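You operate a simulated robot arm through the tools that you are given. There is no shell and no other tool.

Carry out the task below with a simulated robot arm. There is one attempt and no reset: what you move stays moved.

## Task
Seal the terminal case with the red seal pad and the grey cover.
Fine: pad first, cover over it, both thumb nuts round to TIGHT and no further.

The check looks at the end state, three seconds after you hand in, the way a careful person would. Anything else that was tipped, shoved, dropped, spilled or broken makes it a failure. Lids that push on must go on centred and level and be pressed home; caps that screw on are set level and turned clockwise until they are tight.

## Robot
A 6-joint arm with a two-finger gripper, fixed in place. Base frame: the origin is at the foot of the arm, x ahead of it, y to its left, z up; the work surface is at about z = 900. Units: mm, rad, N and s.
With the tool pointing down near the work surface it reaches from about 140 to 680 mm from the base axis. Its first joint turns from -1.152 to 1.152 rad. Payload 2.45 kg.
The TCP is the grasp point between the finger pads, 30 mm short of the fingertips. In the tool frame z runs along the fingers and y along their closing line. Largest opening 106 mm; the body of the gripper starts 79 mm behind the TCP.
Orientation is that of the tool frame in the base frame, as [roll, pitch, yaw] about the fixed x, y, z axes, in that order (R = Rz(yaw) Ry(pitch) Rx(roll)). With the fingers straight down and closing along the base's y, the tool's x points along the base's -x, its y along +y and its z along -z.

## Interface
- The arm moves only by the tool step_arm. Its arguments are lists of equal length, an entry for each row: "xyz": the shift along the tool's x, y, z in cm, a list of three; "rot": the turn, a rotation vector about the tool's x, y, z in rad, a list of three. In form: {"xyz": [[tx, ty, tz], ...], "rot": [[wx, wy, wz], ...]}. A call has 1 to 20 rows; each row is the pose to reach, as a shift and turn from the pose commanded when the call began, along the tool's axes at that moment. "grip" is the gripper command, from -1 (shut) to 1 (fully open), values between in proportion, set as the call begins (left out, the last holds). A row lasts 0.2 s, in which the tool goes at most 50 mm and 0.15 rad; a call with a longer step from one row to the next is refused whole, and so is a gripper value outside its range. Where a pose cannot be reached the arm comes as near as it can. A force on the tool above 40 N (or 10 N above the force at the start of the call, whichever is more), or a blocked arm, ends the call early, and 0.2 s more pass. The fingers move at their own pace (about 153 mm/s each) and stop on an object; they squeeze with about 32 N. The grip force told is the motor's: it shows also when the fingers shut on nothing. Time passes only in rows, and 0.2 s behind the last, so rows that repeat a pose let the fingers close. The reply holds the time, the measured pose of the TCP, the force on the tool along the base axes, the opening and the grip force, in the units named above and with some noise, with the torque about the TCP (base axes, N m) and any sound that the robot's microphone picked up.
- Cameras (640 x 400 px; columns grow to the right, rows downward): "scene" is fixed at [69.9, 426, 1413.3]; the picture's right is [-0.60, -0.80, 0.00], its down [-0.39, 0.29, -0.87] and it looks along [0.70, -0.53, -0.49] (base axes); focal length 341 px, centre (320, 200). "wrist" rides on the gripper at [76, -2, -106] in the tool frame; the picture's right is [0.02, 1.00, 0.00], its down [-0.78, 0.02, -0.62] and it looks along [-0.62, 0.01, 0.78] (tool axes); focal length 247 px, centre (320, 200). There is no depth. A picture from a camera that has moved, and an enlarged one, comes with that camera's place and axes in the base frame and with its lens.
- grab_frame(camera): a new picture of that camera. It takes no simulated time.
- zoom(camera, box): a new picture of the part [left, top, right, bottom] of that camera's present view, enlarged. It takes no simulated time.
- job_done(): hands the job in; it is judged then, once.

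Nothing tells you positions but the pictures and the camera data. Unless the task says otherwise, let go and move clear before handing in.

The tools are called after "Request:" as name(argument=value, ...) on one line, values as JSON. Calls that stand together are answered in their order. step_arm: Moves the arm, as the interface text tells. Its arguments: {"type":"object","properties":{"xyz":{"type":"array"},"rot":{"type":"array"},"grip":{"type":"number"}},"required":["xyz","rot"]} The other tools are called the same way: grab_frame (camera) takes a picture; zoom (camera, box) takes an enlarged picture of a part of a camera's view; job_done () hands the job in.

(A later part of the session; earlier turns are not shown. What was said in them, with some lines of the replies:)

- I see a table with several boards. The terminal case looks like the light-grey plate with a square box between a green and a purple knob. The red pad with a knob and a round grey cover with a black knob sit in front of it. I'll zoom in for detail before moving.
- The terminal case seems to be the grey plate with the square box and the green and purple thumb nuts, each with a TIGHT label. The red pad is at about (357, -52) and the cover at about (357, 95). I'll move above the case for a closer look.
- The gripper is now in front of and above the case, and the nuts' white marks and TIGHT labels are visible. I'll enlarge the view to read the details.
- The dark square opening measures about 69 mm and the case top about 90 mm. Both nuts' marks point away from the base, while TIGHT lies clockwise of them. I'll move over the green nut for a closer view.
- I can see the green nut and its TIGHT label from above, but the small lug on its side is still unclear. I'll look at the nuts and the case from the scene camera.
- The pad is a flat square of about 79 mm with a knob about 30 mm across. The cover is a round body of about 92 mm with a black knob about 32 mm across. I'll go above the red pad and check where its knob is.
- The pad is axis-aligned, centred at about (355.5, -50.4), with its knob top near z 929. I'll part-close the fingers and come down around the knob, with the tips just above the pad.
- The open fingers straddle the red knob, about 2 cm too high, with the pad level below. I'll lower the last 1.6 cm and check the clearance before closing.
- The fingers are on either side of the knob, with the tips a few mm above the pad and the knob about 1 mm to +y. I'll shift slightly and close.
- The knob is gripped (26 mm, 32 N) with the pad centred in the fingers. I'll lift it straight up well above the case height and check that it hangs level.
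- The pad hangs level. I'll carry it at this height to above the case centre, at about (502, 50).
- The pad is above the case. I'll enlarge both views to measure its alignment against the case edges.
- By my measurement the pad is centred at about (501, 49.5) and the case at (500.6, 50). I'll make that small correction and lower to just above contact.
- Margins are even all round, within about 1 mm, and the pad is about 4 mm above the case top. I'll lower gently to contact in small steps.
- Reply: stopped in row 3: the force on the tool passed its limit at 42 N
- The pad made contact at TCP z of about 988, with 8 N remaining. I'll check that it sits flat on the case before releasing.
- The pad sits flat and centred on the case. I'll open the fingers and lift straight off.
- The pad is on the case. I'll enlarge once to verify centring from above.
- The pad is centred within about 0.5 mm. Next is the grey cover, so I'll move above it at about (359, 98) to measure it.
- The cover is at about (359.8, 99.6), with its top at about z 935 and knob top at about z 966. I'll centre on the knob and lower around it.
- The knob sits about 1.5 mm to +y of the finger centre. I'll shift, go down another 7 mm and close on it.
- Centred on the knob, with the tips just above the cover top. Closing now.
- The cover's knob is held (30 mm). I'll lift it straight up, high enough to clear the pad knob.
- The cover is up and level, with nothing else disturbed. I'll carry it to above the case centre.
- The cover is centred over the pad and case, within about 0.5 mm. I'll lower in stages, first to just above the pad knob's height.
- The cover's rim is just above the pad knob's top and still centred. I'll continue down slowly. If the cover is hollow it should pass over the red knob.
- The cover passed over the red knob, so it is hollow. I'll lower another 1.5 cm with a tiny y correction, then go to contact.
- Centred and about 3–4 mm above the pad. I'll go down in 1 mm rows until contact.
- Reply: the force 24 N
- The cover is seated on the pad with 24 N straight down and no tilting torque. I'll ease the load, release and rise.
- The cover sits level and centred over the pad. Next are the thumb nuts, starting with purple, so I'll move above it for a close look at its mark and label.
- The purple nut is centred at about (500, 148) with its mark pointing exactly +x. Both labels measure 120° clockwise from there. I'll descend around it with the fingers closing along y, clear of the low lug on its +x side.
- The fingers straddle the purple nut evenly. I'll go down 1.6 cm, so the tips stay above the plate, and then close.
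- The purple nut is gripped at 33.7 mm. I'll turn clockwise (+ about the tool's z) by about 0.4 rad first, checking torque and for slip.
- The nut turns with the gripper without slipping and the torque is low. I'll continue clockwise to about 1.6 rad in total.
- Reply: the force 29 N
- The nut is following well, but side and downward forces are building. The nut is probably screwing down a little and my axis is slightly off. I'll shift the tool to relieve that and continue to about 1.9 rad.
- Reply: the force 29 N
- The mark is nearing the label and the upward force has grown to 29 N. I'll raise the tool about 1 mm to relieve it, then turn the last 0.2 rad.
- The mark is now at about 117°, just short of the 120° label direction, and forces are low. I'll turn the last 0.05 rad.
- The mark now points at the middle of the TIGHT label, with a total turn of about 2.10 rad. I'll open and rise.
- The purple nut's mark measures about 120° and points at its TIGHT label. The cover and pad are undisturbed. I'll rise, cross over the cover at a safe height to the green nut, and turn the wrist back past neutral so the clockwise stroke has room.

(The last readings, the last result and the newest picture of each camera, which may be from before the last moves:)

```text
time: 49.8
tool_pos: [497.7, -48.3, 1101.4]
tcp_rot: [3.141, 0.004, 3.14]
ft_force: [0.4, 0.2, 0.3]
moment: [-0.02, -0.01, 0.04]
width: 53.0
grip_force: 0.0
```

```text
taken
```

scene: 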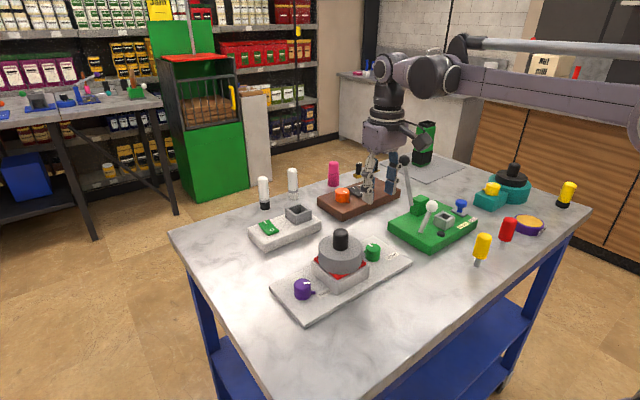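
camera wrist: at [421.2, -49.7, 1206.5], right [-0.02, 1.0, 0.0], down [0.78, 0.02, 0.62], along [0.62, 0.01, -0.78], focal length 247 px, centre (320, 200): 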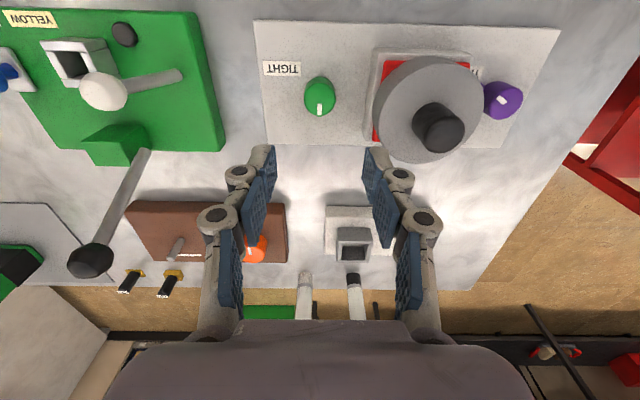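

Back at neutral yaw above the green nut. I'll measure its position in an enlarged view.

Request:
zoom(camera="wrist", box=[240, 40, 400, 165])

Request:
zoom(camera="wrist", box=[360, 30, 540, 170])

```text
3.20 times, centred on (320, 102) of wrist
camera zoom: at [421.2, -49.7, 1206.5], right [-0.02, 1.0, 0.0], down [0.78, 0.02, 0.62], along [0.62, 0.01, -0.78], focal length 790 px, centre (320, 512)
```

zoom: 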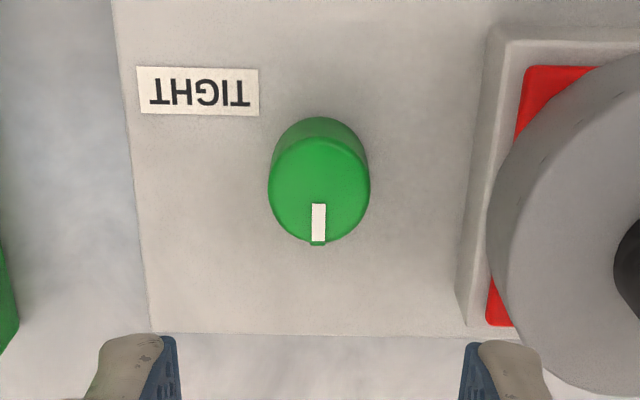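

```text
2.86 times, centred on (450, 100) of wrist
camera zoom: at [421.2, -49.7, 1206.5], right [-0.02, 1.0, 0.0], down [0.78, 0.02, 0.62], along [0.62, 0.01, -0.78], focal length 706 px, centre (-51, 486)
```

zoom: 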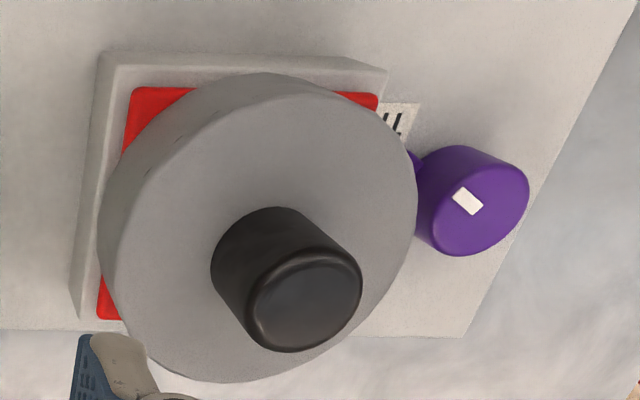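

The green nut is at about (500, -48.5) with its mark at +x, and its label again reads 120° clockwise. I'll descend while pre-rotating counter-clockwise 0.8 rad with the fingers open and above the nut, so the stroke keeps the camera away from the cover knob.

Request:
step_arm(xyz=[[-0.28, -0.08, 1.5], [-0.28, -0.08, 3.0], [-0.28, -0.08, 4.5], [-0.28, -0.08, 6.0], [-0.28, -0.08, 7.5], [-0.28, -0.08, 9.0], [-0.28, -0.08, 10.5], [-0.28, -0.08, 12.0], [-0.28, -0.08, 13.0], [-0.28, -0.08, 13.0]], rot=[[0, 0, -0.13], [0, 0, -0.26], [0, 0, -0.39], [0, 0, -0.52], [0, 0, -0.65], [0, 0, -0.78], [0, 0, -0.8], [0, 0, -0.8], [0, 0, -0.8], [0, 0, -0.8]])

Request:
grab_frame(camera="wrist")

Request:
zoom(camera="wrist", box=[220, 80, 420, 230])

Request:
zoom(camera="scene", box=[310, 170, 430, 290])

```text
time: 52.0
tool_pos: [501.1, -48.9, 971.2]
tcp_rot: [3.141, 0.001, -2.34]
ft_force: [0.5, -0.2, -0.2]
moment: [-0.03, -0.01, -0.02]
width: 52.9
grip_force: 0.0
```

```text
taken
camera wrist: at [448.5, -105.1, 1076.2], right [-0.73, 0.68, 0.0], down [0.53, 0.57, 0.62], along [0.42, 0.46, -0.78], focal length 247 px, centre (320, 200)
```

wrist: 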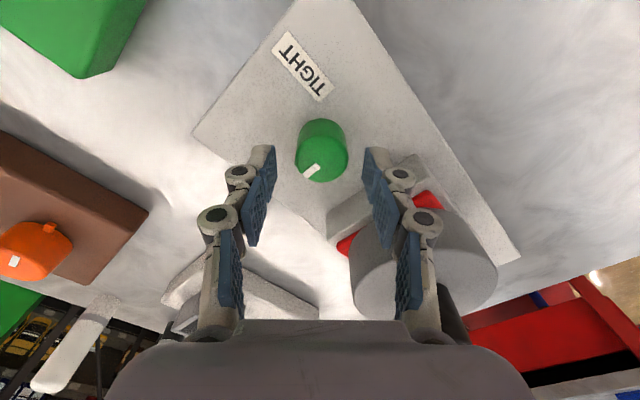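

```text
2.67 times, centred on (320, 155) of wrist
camera zoom: at [448.5, -105.1, 1076.2], right [-0.73, 0.68, 0.0], down [0.53, 0.57, 0.62], along [0.42, 0.46, -0.78], focal length 659 px, centre (320, 320)
```

zoom: 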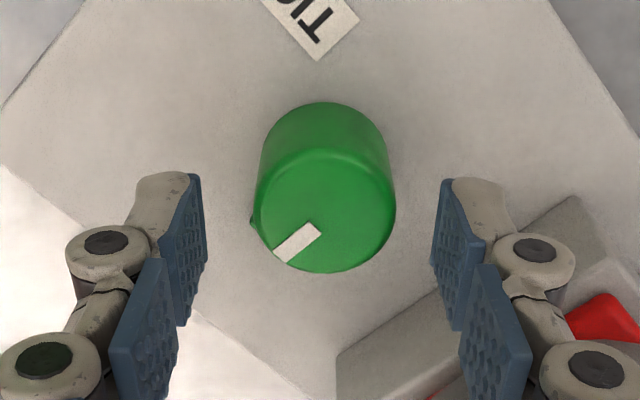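

```text
3.33 times, centred on (370, 230) of scene
camera zoom: at [69.9, 426.0, 1413.3], right [-0.6, -0.8, 0.0], down [-0.39, 0.29, -0.87], along [0.7, -0.53, -0.49], focal length 1136 px, centre (153, 100)
```

zoom: 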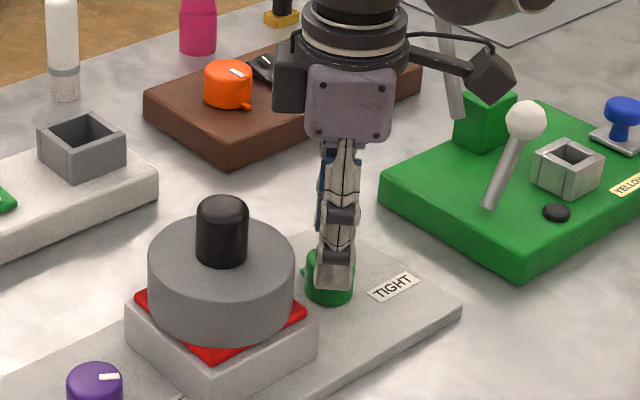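

The nut is about 1 mm off the finger centre and nothing is in the way. I'll correct, lower to z of about 951 and grip.

Request:
step_arm(xyz=[[-0.12, 0.05, 0.7], [-0.12, 0.05, 1.4], [-0.12, 0.05, 2.0], [-0.12, 0.05, 2.0]], rot=[[0, 0, 0], [0, 0, 0], [0, 0, 0], [0, 0, 0]])

Request:
step_arm(xyz=[[0, 0, 0], [0, 0, 0], [0, 0, 0], [0, 0, 0]], rot=[[0, 0, 0], [0, 0, 0], [0, 0, 0], [0, 0, 0]], grip=-1)

Request:
zoom(camera="wrist", box=[220, 80, 420, 230])

Request:
zoom(camera="scene", box=[310, 170, 430, 290])

```text
time: 53.0
tool_pos: [501.1, -47.3, 950.6]
tcp_rot: [3.141, 0.002, -2.34]
ft_force: [0.3, 0.6, -0.2]
moment: [0.01, -0.02, 0.02]
width: 53.0
grip_force: 0.0
```

```text
time: 54.0
tool_pos: [501.0, -46.5, 950.9]
tcp_rot: [3.141, 0.003, -2.341]
ft_force: [-4.6, 3.1, -1.4]
moment: [0.1, 0.18, -0.12]
width: 33.2
grip_force: 45.2
```

```text
2.67 times, centred on (320, 155) of wrist
camera zoom: at [448.8, -103.3, 1056.7], right [-0.73, 0.68, 0.0], down [0.53, 0.57, 0.62], along [0.42, 0.46, -0.78], focal length 659 px, centre (320, 320)
```

zoom: 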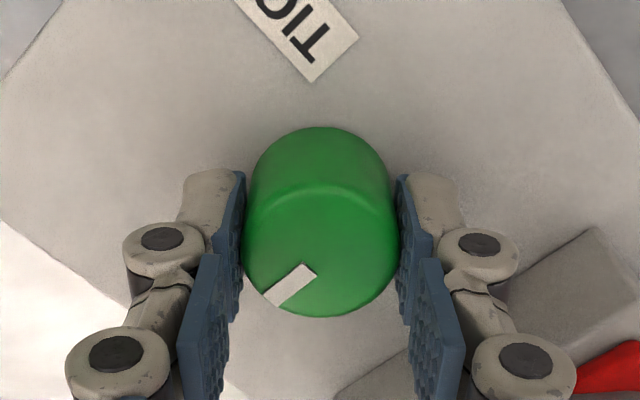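

```text
3.33 times, centred on (370, 230) of scene
camera zoom: at [69.8, 426.1, 1413.3], right [-0.6, -0.8, 0.0], down [-0.39, 0.29, -0.87], along [0.7, -0.53, -0.49], focal length 1136 px, centre (153, 100)
```

zoom: 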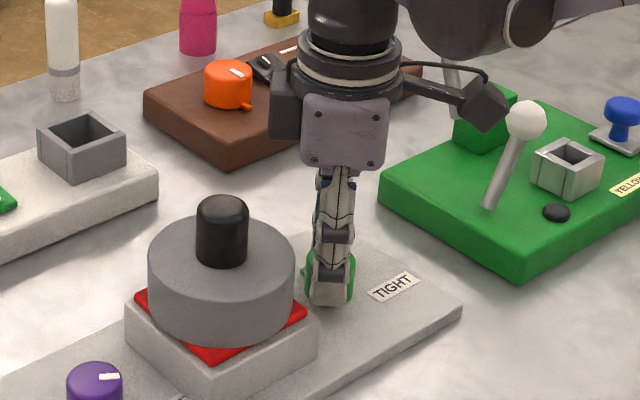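

The green nut is gripped at 33.2 mm. I'll turn clockwise, the first 0.7 rad while watching forces.

Request:
step_arm(xyz=[[0, 0, 0], [0, 0, 0], [0, 0, 0], [0, 0, 0], [0, 0, 0], [0, 0, 0], [0, 0, 0], [0, 0, 0]], rot=[[0, 0, 0.1], [0, 0, 0.2], [0, 0, 0.3], [0, 0, 0.4], [0, 0, 0.5], [0, 0, 0.6], [0, 0, 0.7], [0, 0, 0.7]])

Request:
zoom(camera="wrist", box=[220, 80, 420, 230])

Request:
zoom(camera="scene", box=[310, 170, 430, 290])

```text
time: 55.8
tool_pos: [501.9, -48.2, 949.8]
tcp_rot: [-3.14, 0.003, -3.044]
ft_force: [-5.5, -0.8, -10.5]
moment: [-0.02, -0.08, -0.01]
width: 33.1
grip_force: 45.1
```

```text
2.67 times, centred on (320, 155) of wrist
camera zoom: at [425.3, -57.1, 1056.7], right [-0.12, 0.99, 0.0], down [0.78, 0.09, 0.62], along [0.62, 0.07, -0.78], focal length 659 px, centre (320, 320)
```

zoom: 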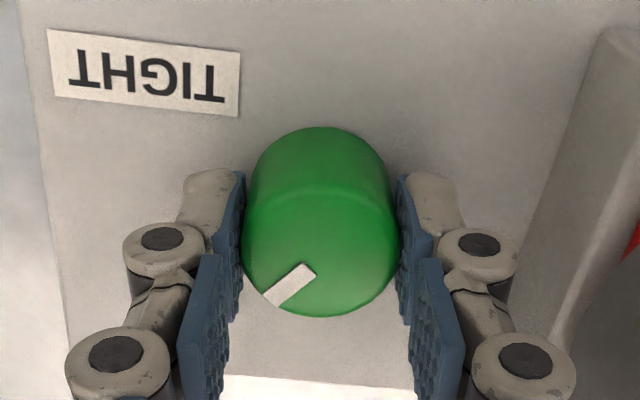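

```text
3.33 times, centred on (370, 230) of scene
camera zoom: at [69.9, 426.0, 1413.4], right [-0.6, -0.8, 0.0], down [-0.39, 0.29, -0.87], along [0.7, -0.53, -0.49], focal length 1136 px, centre (153, 100)
```

zoom: 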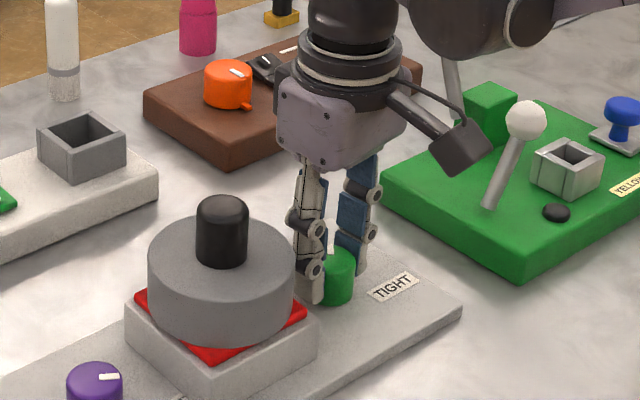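

The mark measures about 40°, as commanded, with no slip. I'll continue another 0.7 rad with a slight relief of the vertical load.

Request:
step_arm(xyz=[[0.03, 0, 0.03], [0.03, 0, 0.03], [0.03, 0, 0.03], [0.03, 0, 0.03], [0.03, 0, 0.03], [0.03, 0, 0.03], [0.03, 0, 0.03], [0.03, 0, 0.03]], rot=[[0, 0, 0.1], [0, 0, 0.2], [0, 0, 0.3], [0, 0, 0.4], [0, 0, 0.5], [0, 0, 0.6], [0, 0, 0.7], [0, 0, 0.7]])

Request:
zoom(camera="wrist", box=[220, 80, 420, 230])

Request:
zoom(camera="scene", box=[310, 170, 430, 290])

```text
time: 57.6
tool_pos: [501.9, -47.9, 950.0]
tcp_rot: [-3.141, 0.003, 2.538]
ft_force: [0.1, -15.0, 17.5]
moment: [-0.15, -0.01, 0.04]
width: 33.0
grip_force: 45.1
```

```text
2.67 times, centred on (320, 155) of wrist
camera zoom: at [436.9, -6.6, 1056.6], right [0.55, 0.84, 0.0], down [0.65, -0.43, 0.62], along [0.52, -0.34, -0.78], focal length 659 px, centre (320, 320)
```

zoom: 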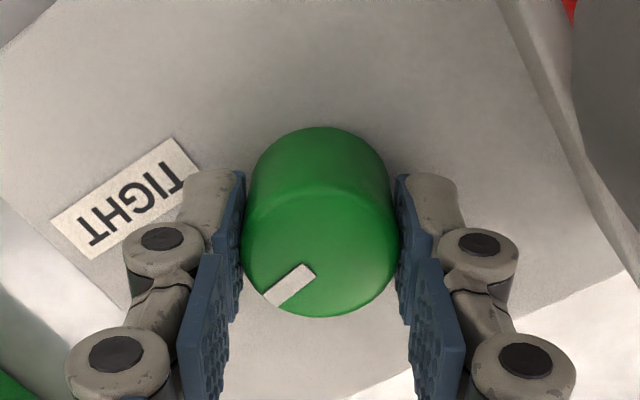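

```text
3.33 times, centred on (370, 230) of scene
camera zoom: at [69.7, 425.7, 1413.5], right [-0.6, -0.8, 0.0], down [-0.39, 0.29, -0.87], along [0.7, -0.53, -0.49], focal length 1136 px, centre (153, 100)
```

zoom: 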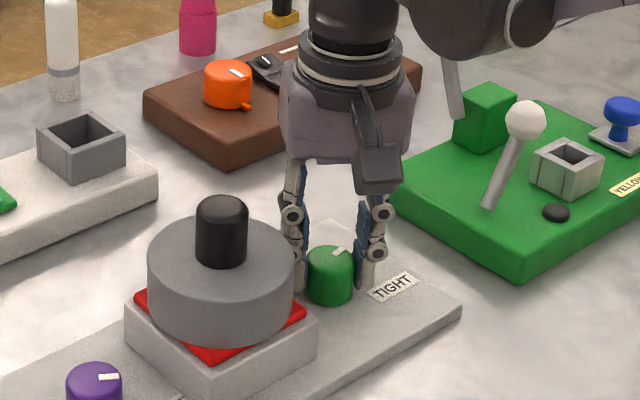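

About 80° done. I'll relieve the side load and turn another 0.58 rad.

Request:
step_arm(xyz=[[-0.06, -0.08, -0.06], [-0.06, -0.08, -0.06], [-0.06, -0.08, -0.06], [-0.06, -0.08, -0.06], [-0.06, -0.08, -0.06], [-0.06, -0.08, -0.06], [-0.06, -0.08, -0.06], [-0.06, -0.08, -0.06]], rot=[[0, 0, 0], [0, 0, 0.1], [0, 0, 0.2], [0, 0, 0.3], [0, 0, 0.4], [0, 0, 0.5], [0, 0, 0.58], [0, 0, 0.58]])

Request:
zoom(camera="wrist", box=[220, 80, 420, 230])

Request:
zoom(camera="scene", box=[310, 170, 430, 290])

```text
time: 59.4
tool_pos: [501.1, -48.9, 950.5]
tcp_rot: [3.141, 0.0, 1.959]
ft_force: [-8.5, -7.7, -2.2]
moment: [-0.56, 0.1, -0.01]
width: 33.2
grip_force: 45.2
```

```text
2.67 times, centred on (320, 155) of wrist
camera zoom: at [470.1, 20.8, 1056.8], right [0.92, 0.4, 0.0], down [0.31, -0.72, 0.62], along [0.25, -0.57, -0.78], focal length 659 px, centre (320, 320)
```

zoom: 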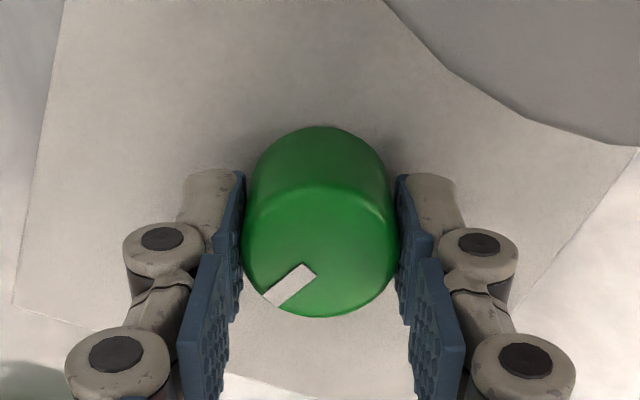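

```text
3.33 times, centred on (370, 230) of scene
camera zoom: at [69.7, 425.8, 1413.4], right [-0.6, -0.8, 0.0], down [-0.39, 0.29, -0.87], along [0.7, -0.53, -0.49], focal length 1136 px, centre (153, 100)
```

zoom: 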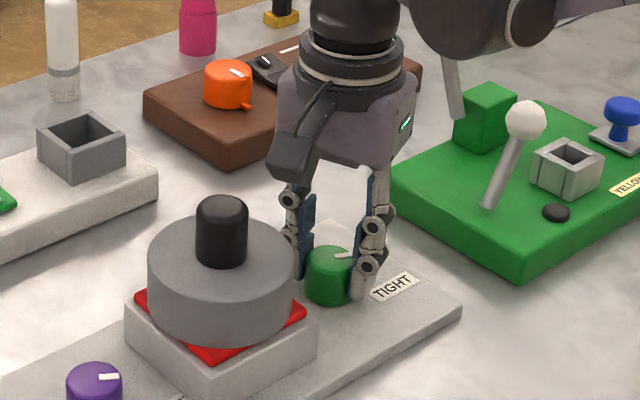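

About 113.6° so far with low forces. I'll turn the final 0.105 rad.

Request:
step_arm(xyz=[[0, 0, 0], [0, 0, 0], [0, 0, 0], [0, 0, 0]], rot=[[0, 0, 0.05], [0, 0, 0.08], [0, 0, 0.105], [0, 0, 0.105]])

Request:
step_arm(xyz=[[0, 0, 0], [0, 0, 0], [0, 0, 0]], rot=[[0, 0, 0], [0, 0, 0], [0, 0, 0]], grip=0.0)

Request:
step_arm(xyz=[[0, 0, -1.0], [0, 0, -3.0], [0, 0, -6.0], [0, 0, -9.0], [0, 0, -9.0]], rot=[[0, 0, 0], [0, 0, 0], [0, 0, 0], [0, 0, 0], [0, 0, 0]])

Request:
grab_frame(camera="wrist")

Request:
zoom(camera="wrist", box=[240, 50, 400, 175])

Request:
zoom(camera="scene", box=[330, 210, 430, 290])

```text
time: 60.4
tool_pos: [499.4, -49.5, 950.3]
tcp_rot: [3.141, -0.001, 1.854]
ft_force: [-13.2, -11.3, -11.0]
moment: [-0.01, 0.36, 0.04]
width: 33.1
grip_force: 45.0
```

```text
time: 61.2
tool_pos: [501.7, -48.1, 950.4]
tcp_rot: [3.139, -0.001, 1.857]
ft_force: [-0.2, -0.6, 1.1]
moment: [0.01, -0.02, -0.01]
width: 53.0
grip_force: 0.0
```

```text
time: 62.4
tool_pos: [501.0, -49.2, 1041.4]
tcp_rot: [3.141, 0.0, 1.858]
ft_force: [0.4, 0.2, 0.5]
moment: [0.02, 0.03, 0.02]
width: 52.7
grip_force: 0.0
```

```text
taken
camera wrist: at [477.9, 24.4, 1147.0], right [0.95, 0.3, 0.0], down [0.24, -0.75, 0.62], along [0.19, -0.59, -0.78], focal length 247 px, centre (320, 200)
```

wrist: 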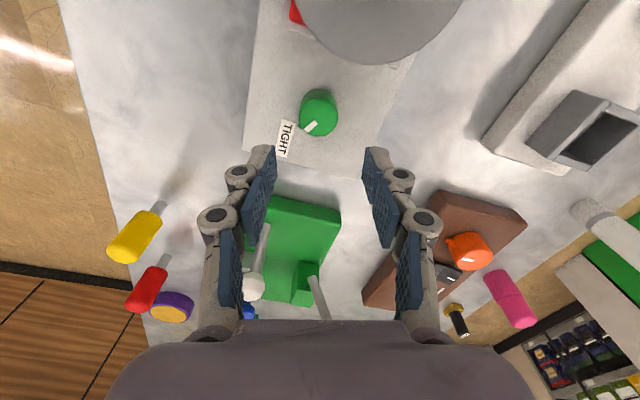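

```text
3.20 times, centred on (320, 112) of wrist
camera zoom: at [477.9, 24.4, 1147.0], right [0.95, 0.3, 0.0], down [0.24, -0.75, 0.62], along [0.19, -0.59, -0.78], focal length 790 px, centre (320, 480)
```

zoom: 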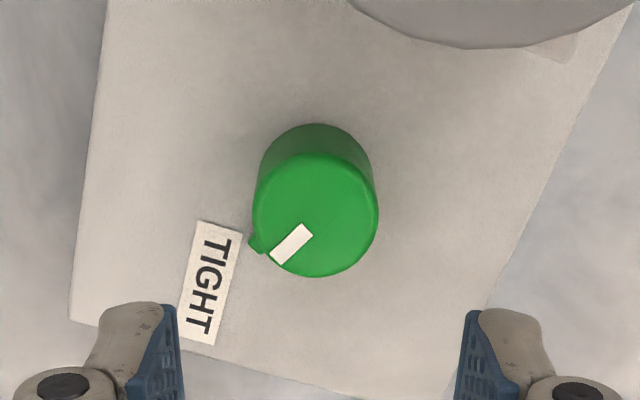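

```text
5.00 times, centred on (380, 250) of scene
camera zoom: at [69.9, 426.0, 1413.3], right [-0.6, -0.8, 0.0], down [-0.39, 0.29, -0.87], along [0.7, -0.53, -0.49], focal length 1703 px, centre (20, -50)
```

zoom: 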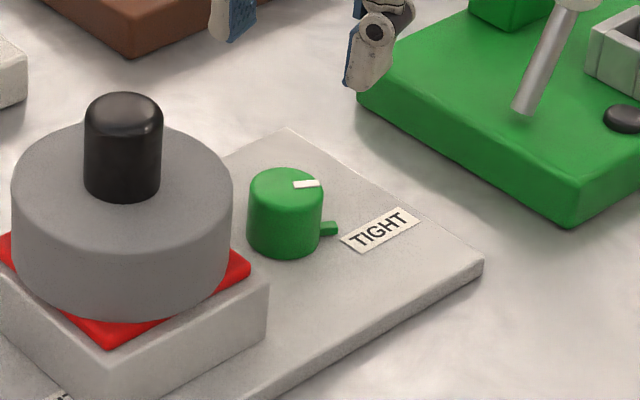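

The green nut's mark measures about 120.2°, against a label direction of 120.5°. I'll rise clear and turn the wrist back to look at the finished assembly.

Request:
step_arm(xyz=[[0, 0, -3.0], [0, 0, -6.0], [0, 0, -9.0], [0, 0, -12.0], [0, 0, -14.0], [0, 0, -14.0], [0, 0, -14.0], [0, 0, -14.0], [0, 0, -14.0], [0, 0, -14.0], [0, 0, -14.0]], rot=[[0, 0, 0], [0, 0, -0.13], [0, 0, -0.26], [0, 0, -0.39], [0, 0, -0.52], [0, 0, -0.65], [0, 0, -0.78], [0, 0, -0.91], [0, 0, -1.04], [0, 0, -1.17], [0, 0, -1.28]])

Request:
step_arm(xyz=[[2.5, 2.5, 0], [5.0, 5.0, 0], [7.0, 7.5, 0], [7.0, 9.7, 0], [7.0, 9.7, 0]], rot=[[0, 0, 0], [0, 0, 0], [0, 0, 0], [0, 0, 0], [0, 0, 0]])

Request:
grab_frame(camera="wrist")

Request:
grab_frame(camera="scene")

Request:
zoom(camera="scene", box=[260, 210, 420, 330])

Request:
zoom(camera="wrist", box=[200, 80, 440, 240])

```text
time: 64.8
tool_pos: [500.5, -48.6, 1180.1]
tcp_rot: [-3.14, 0.003, 3.141]
ft_force: [-0.3, -0.2, -0.4]
moment: [-0.03, -0.02, 0.02]
width: 53.0
grip_force: 0.0
```

```text
time: 66.0
tool_pos: [431.4, 48.3, 1180.6]
tcp_rot: [3.14, 0.001, 3.135]
ft_force: [-0.1, -0.6, -0.9]
moment: [0.0, -0.01, 0.03]
width: 53.1
grip_force: 0.0
```

```text
taken
camera wrist: at [355.1, 47.1, 1286.8], right [-0.02, 1.0, 0.0], down [0.78, 0.01, 0.62], along [0.62, 0.01, -0.78], focal length 247 px, centre (320, 200)
```

wrist: 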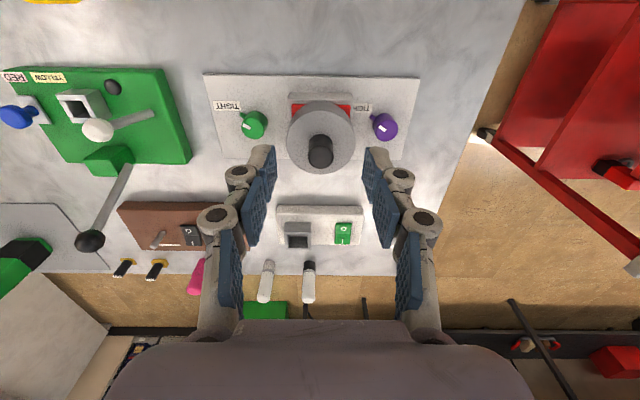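

```text
taken
```

scene: 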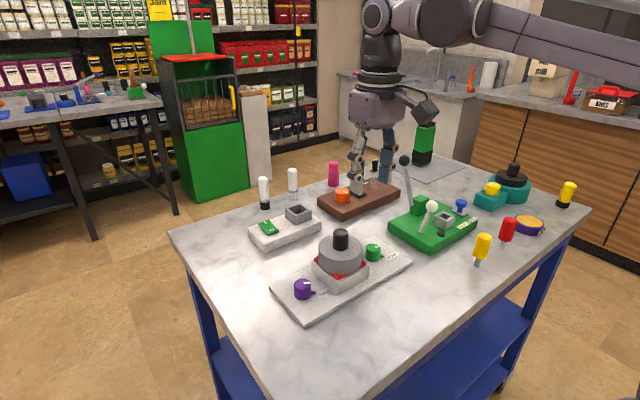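

```text
3.33 times, centred on (340, 270) of scene
camera zoom: at [69.9, 426.0, 1413.3], right [-0.6, -0.8, 0.0], down [-0.39, 0.29, -0.87], along [0.7, -0.53, -0.49], focal length 1136 px, centre (253, -33)
```

zoom: 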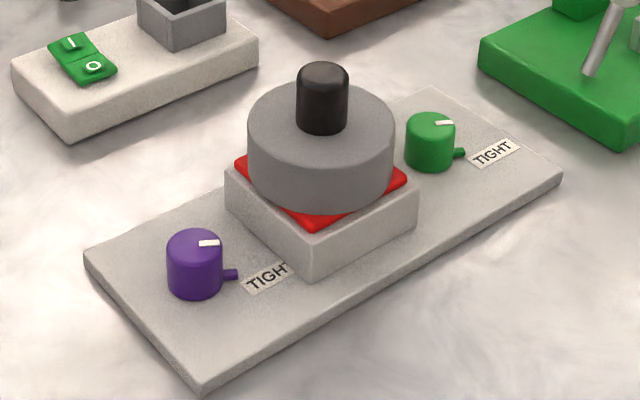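

```text
2.50 times, centred on (320, 160) of wrist
camera zoom: at [355.1, 47.1, 1286.8], right [-0.02, 1.0, 0.0], down [0.78, 0.01, 0.62], along [0.62, 0.01, -0.78], focal length 617 px, centre (320, 300)
```

zoom: 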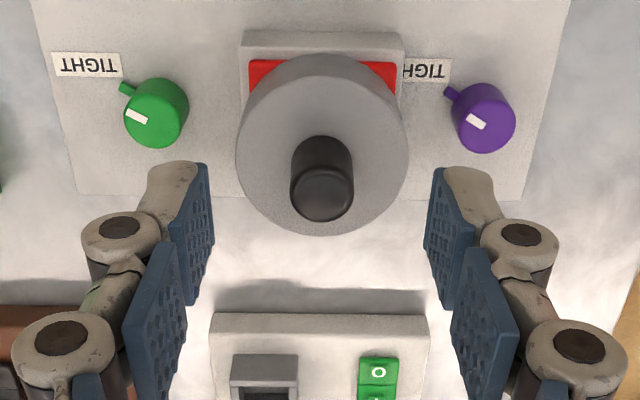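

Both marks and lugs point at the TIGHT labels and everything else looks undisturbed. I'll take one last enlarged check of each nut and of the cover's seating.

Request:
zoom(camera="wrist", box=[350, 90, 430, 150])

Request:
zoom(camera="wrist", box=[205, 90, 285, 150])

Request:
zoom(camera="scene", box=[305, 225, 385, 300])

```text
6.67 times, centred on (390, 120) of wrist
camera zoom: at [355.1, 47.1, 1286.8], right [-0.02, 1.0, 0.0], down [0.78, 0.01, 0.62], along [0.62, 0.01, -0.78], focal length 1646 px, centre (-147, 733)
```

zoom: 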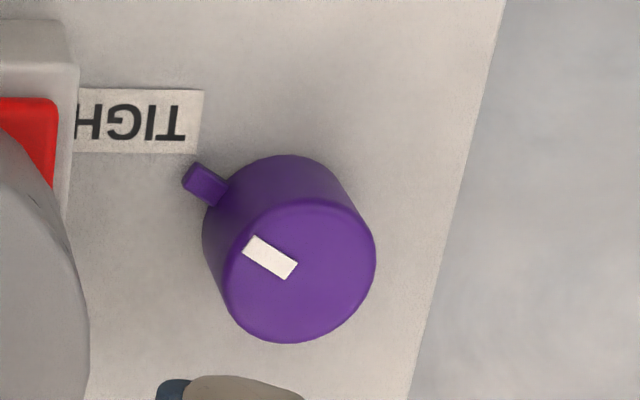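

```text
6.67 times, centred on (245, 120) of wrist
camera zoom: at [355.1, 47.1, 1286.8], right [-0.02, 1.0, 0.0], down [0.78, 0.01, 0.62], along [0.62, 0.01, -0.78], focal length 1646 px, centre (820, 733)
```

zoom: 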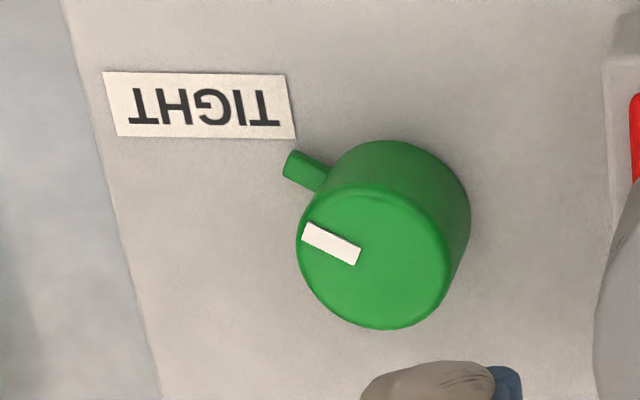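

```text
5.33 times, centred on (345, 262) of scene
camera zoom: at [69.9, 426.0, 1413.3], right [-0.6, -0.8, 0.0], down [-0.39, 0.29, -0.87], along [0.7, -0.53, -0.49], focal length 1817 px, centre (187, -133)
```

zoom: 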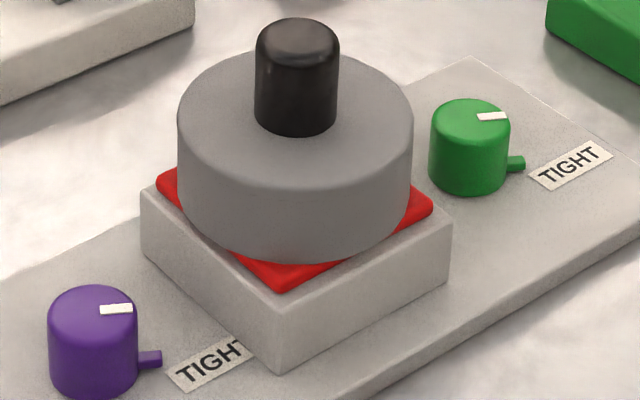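

The pad is on the case, the cover sits centred and level over it, and both nut marks point at TIGHT (about 120° each). The gripper is open and well clear, so I'm handing in.

Request:
job_done()

```text
The job is handed in.
```

I sealed the terminal case and handed the job in. I haven't seen the result of the check.

- **Pad:** the red seal pad sits flat on the case, centred to within about 1 mm.
- **Cover:** the grey cover went on over the pad, centred and level. I pressed it down with about 24 N before releasing it.
- **Thumb nuts:** I turned the purple and green nuts clockwise by about 120°. Both white marks point at their TIGHT labels to within about 3°, measured from the camera views. I felt no hard stop on either nut, so I set them by the marks rather than by feel.

In the last pictures nothing else on the table looked moved or tipped. The gripper was open and well clear when I handed in.
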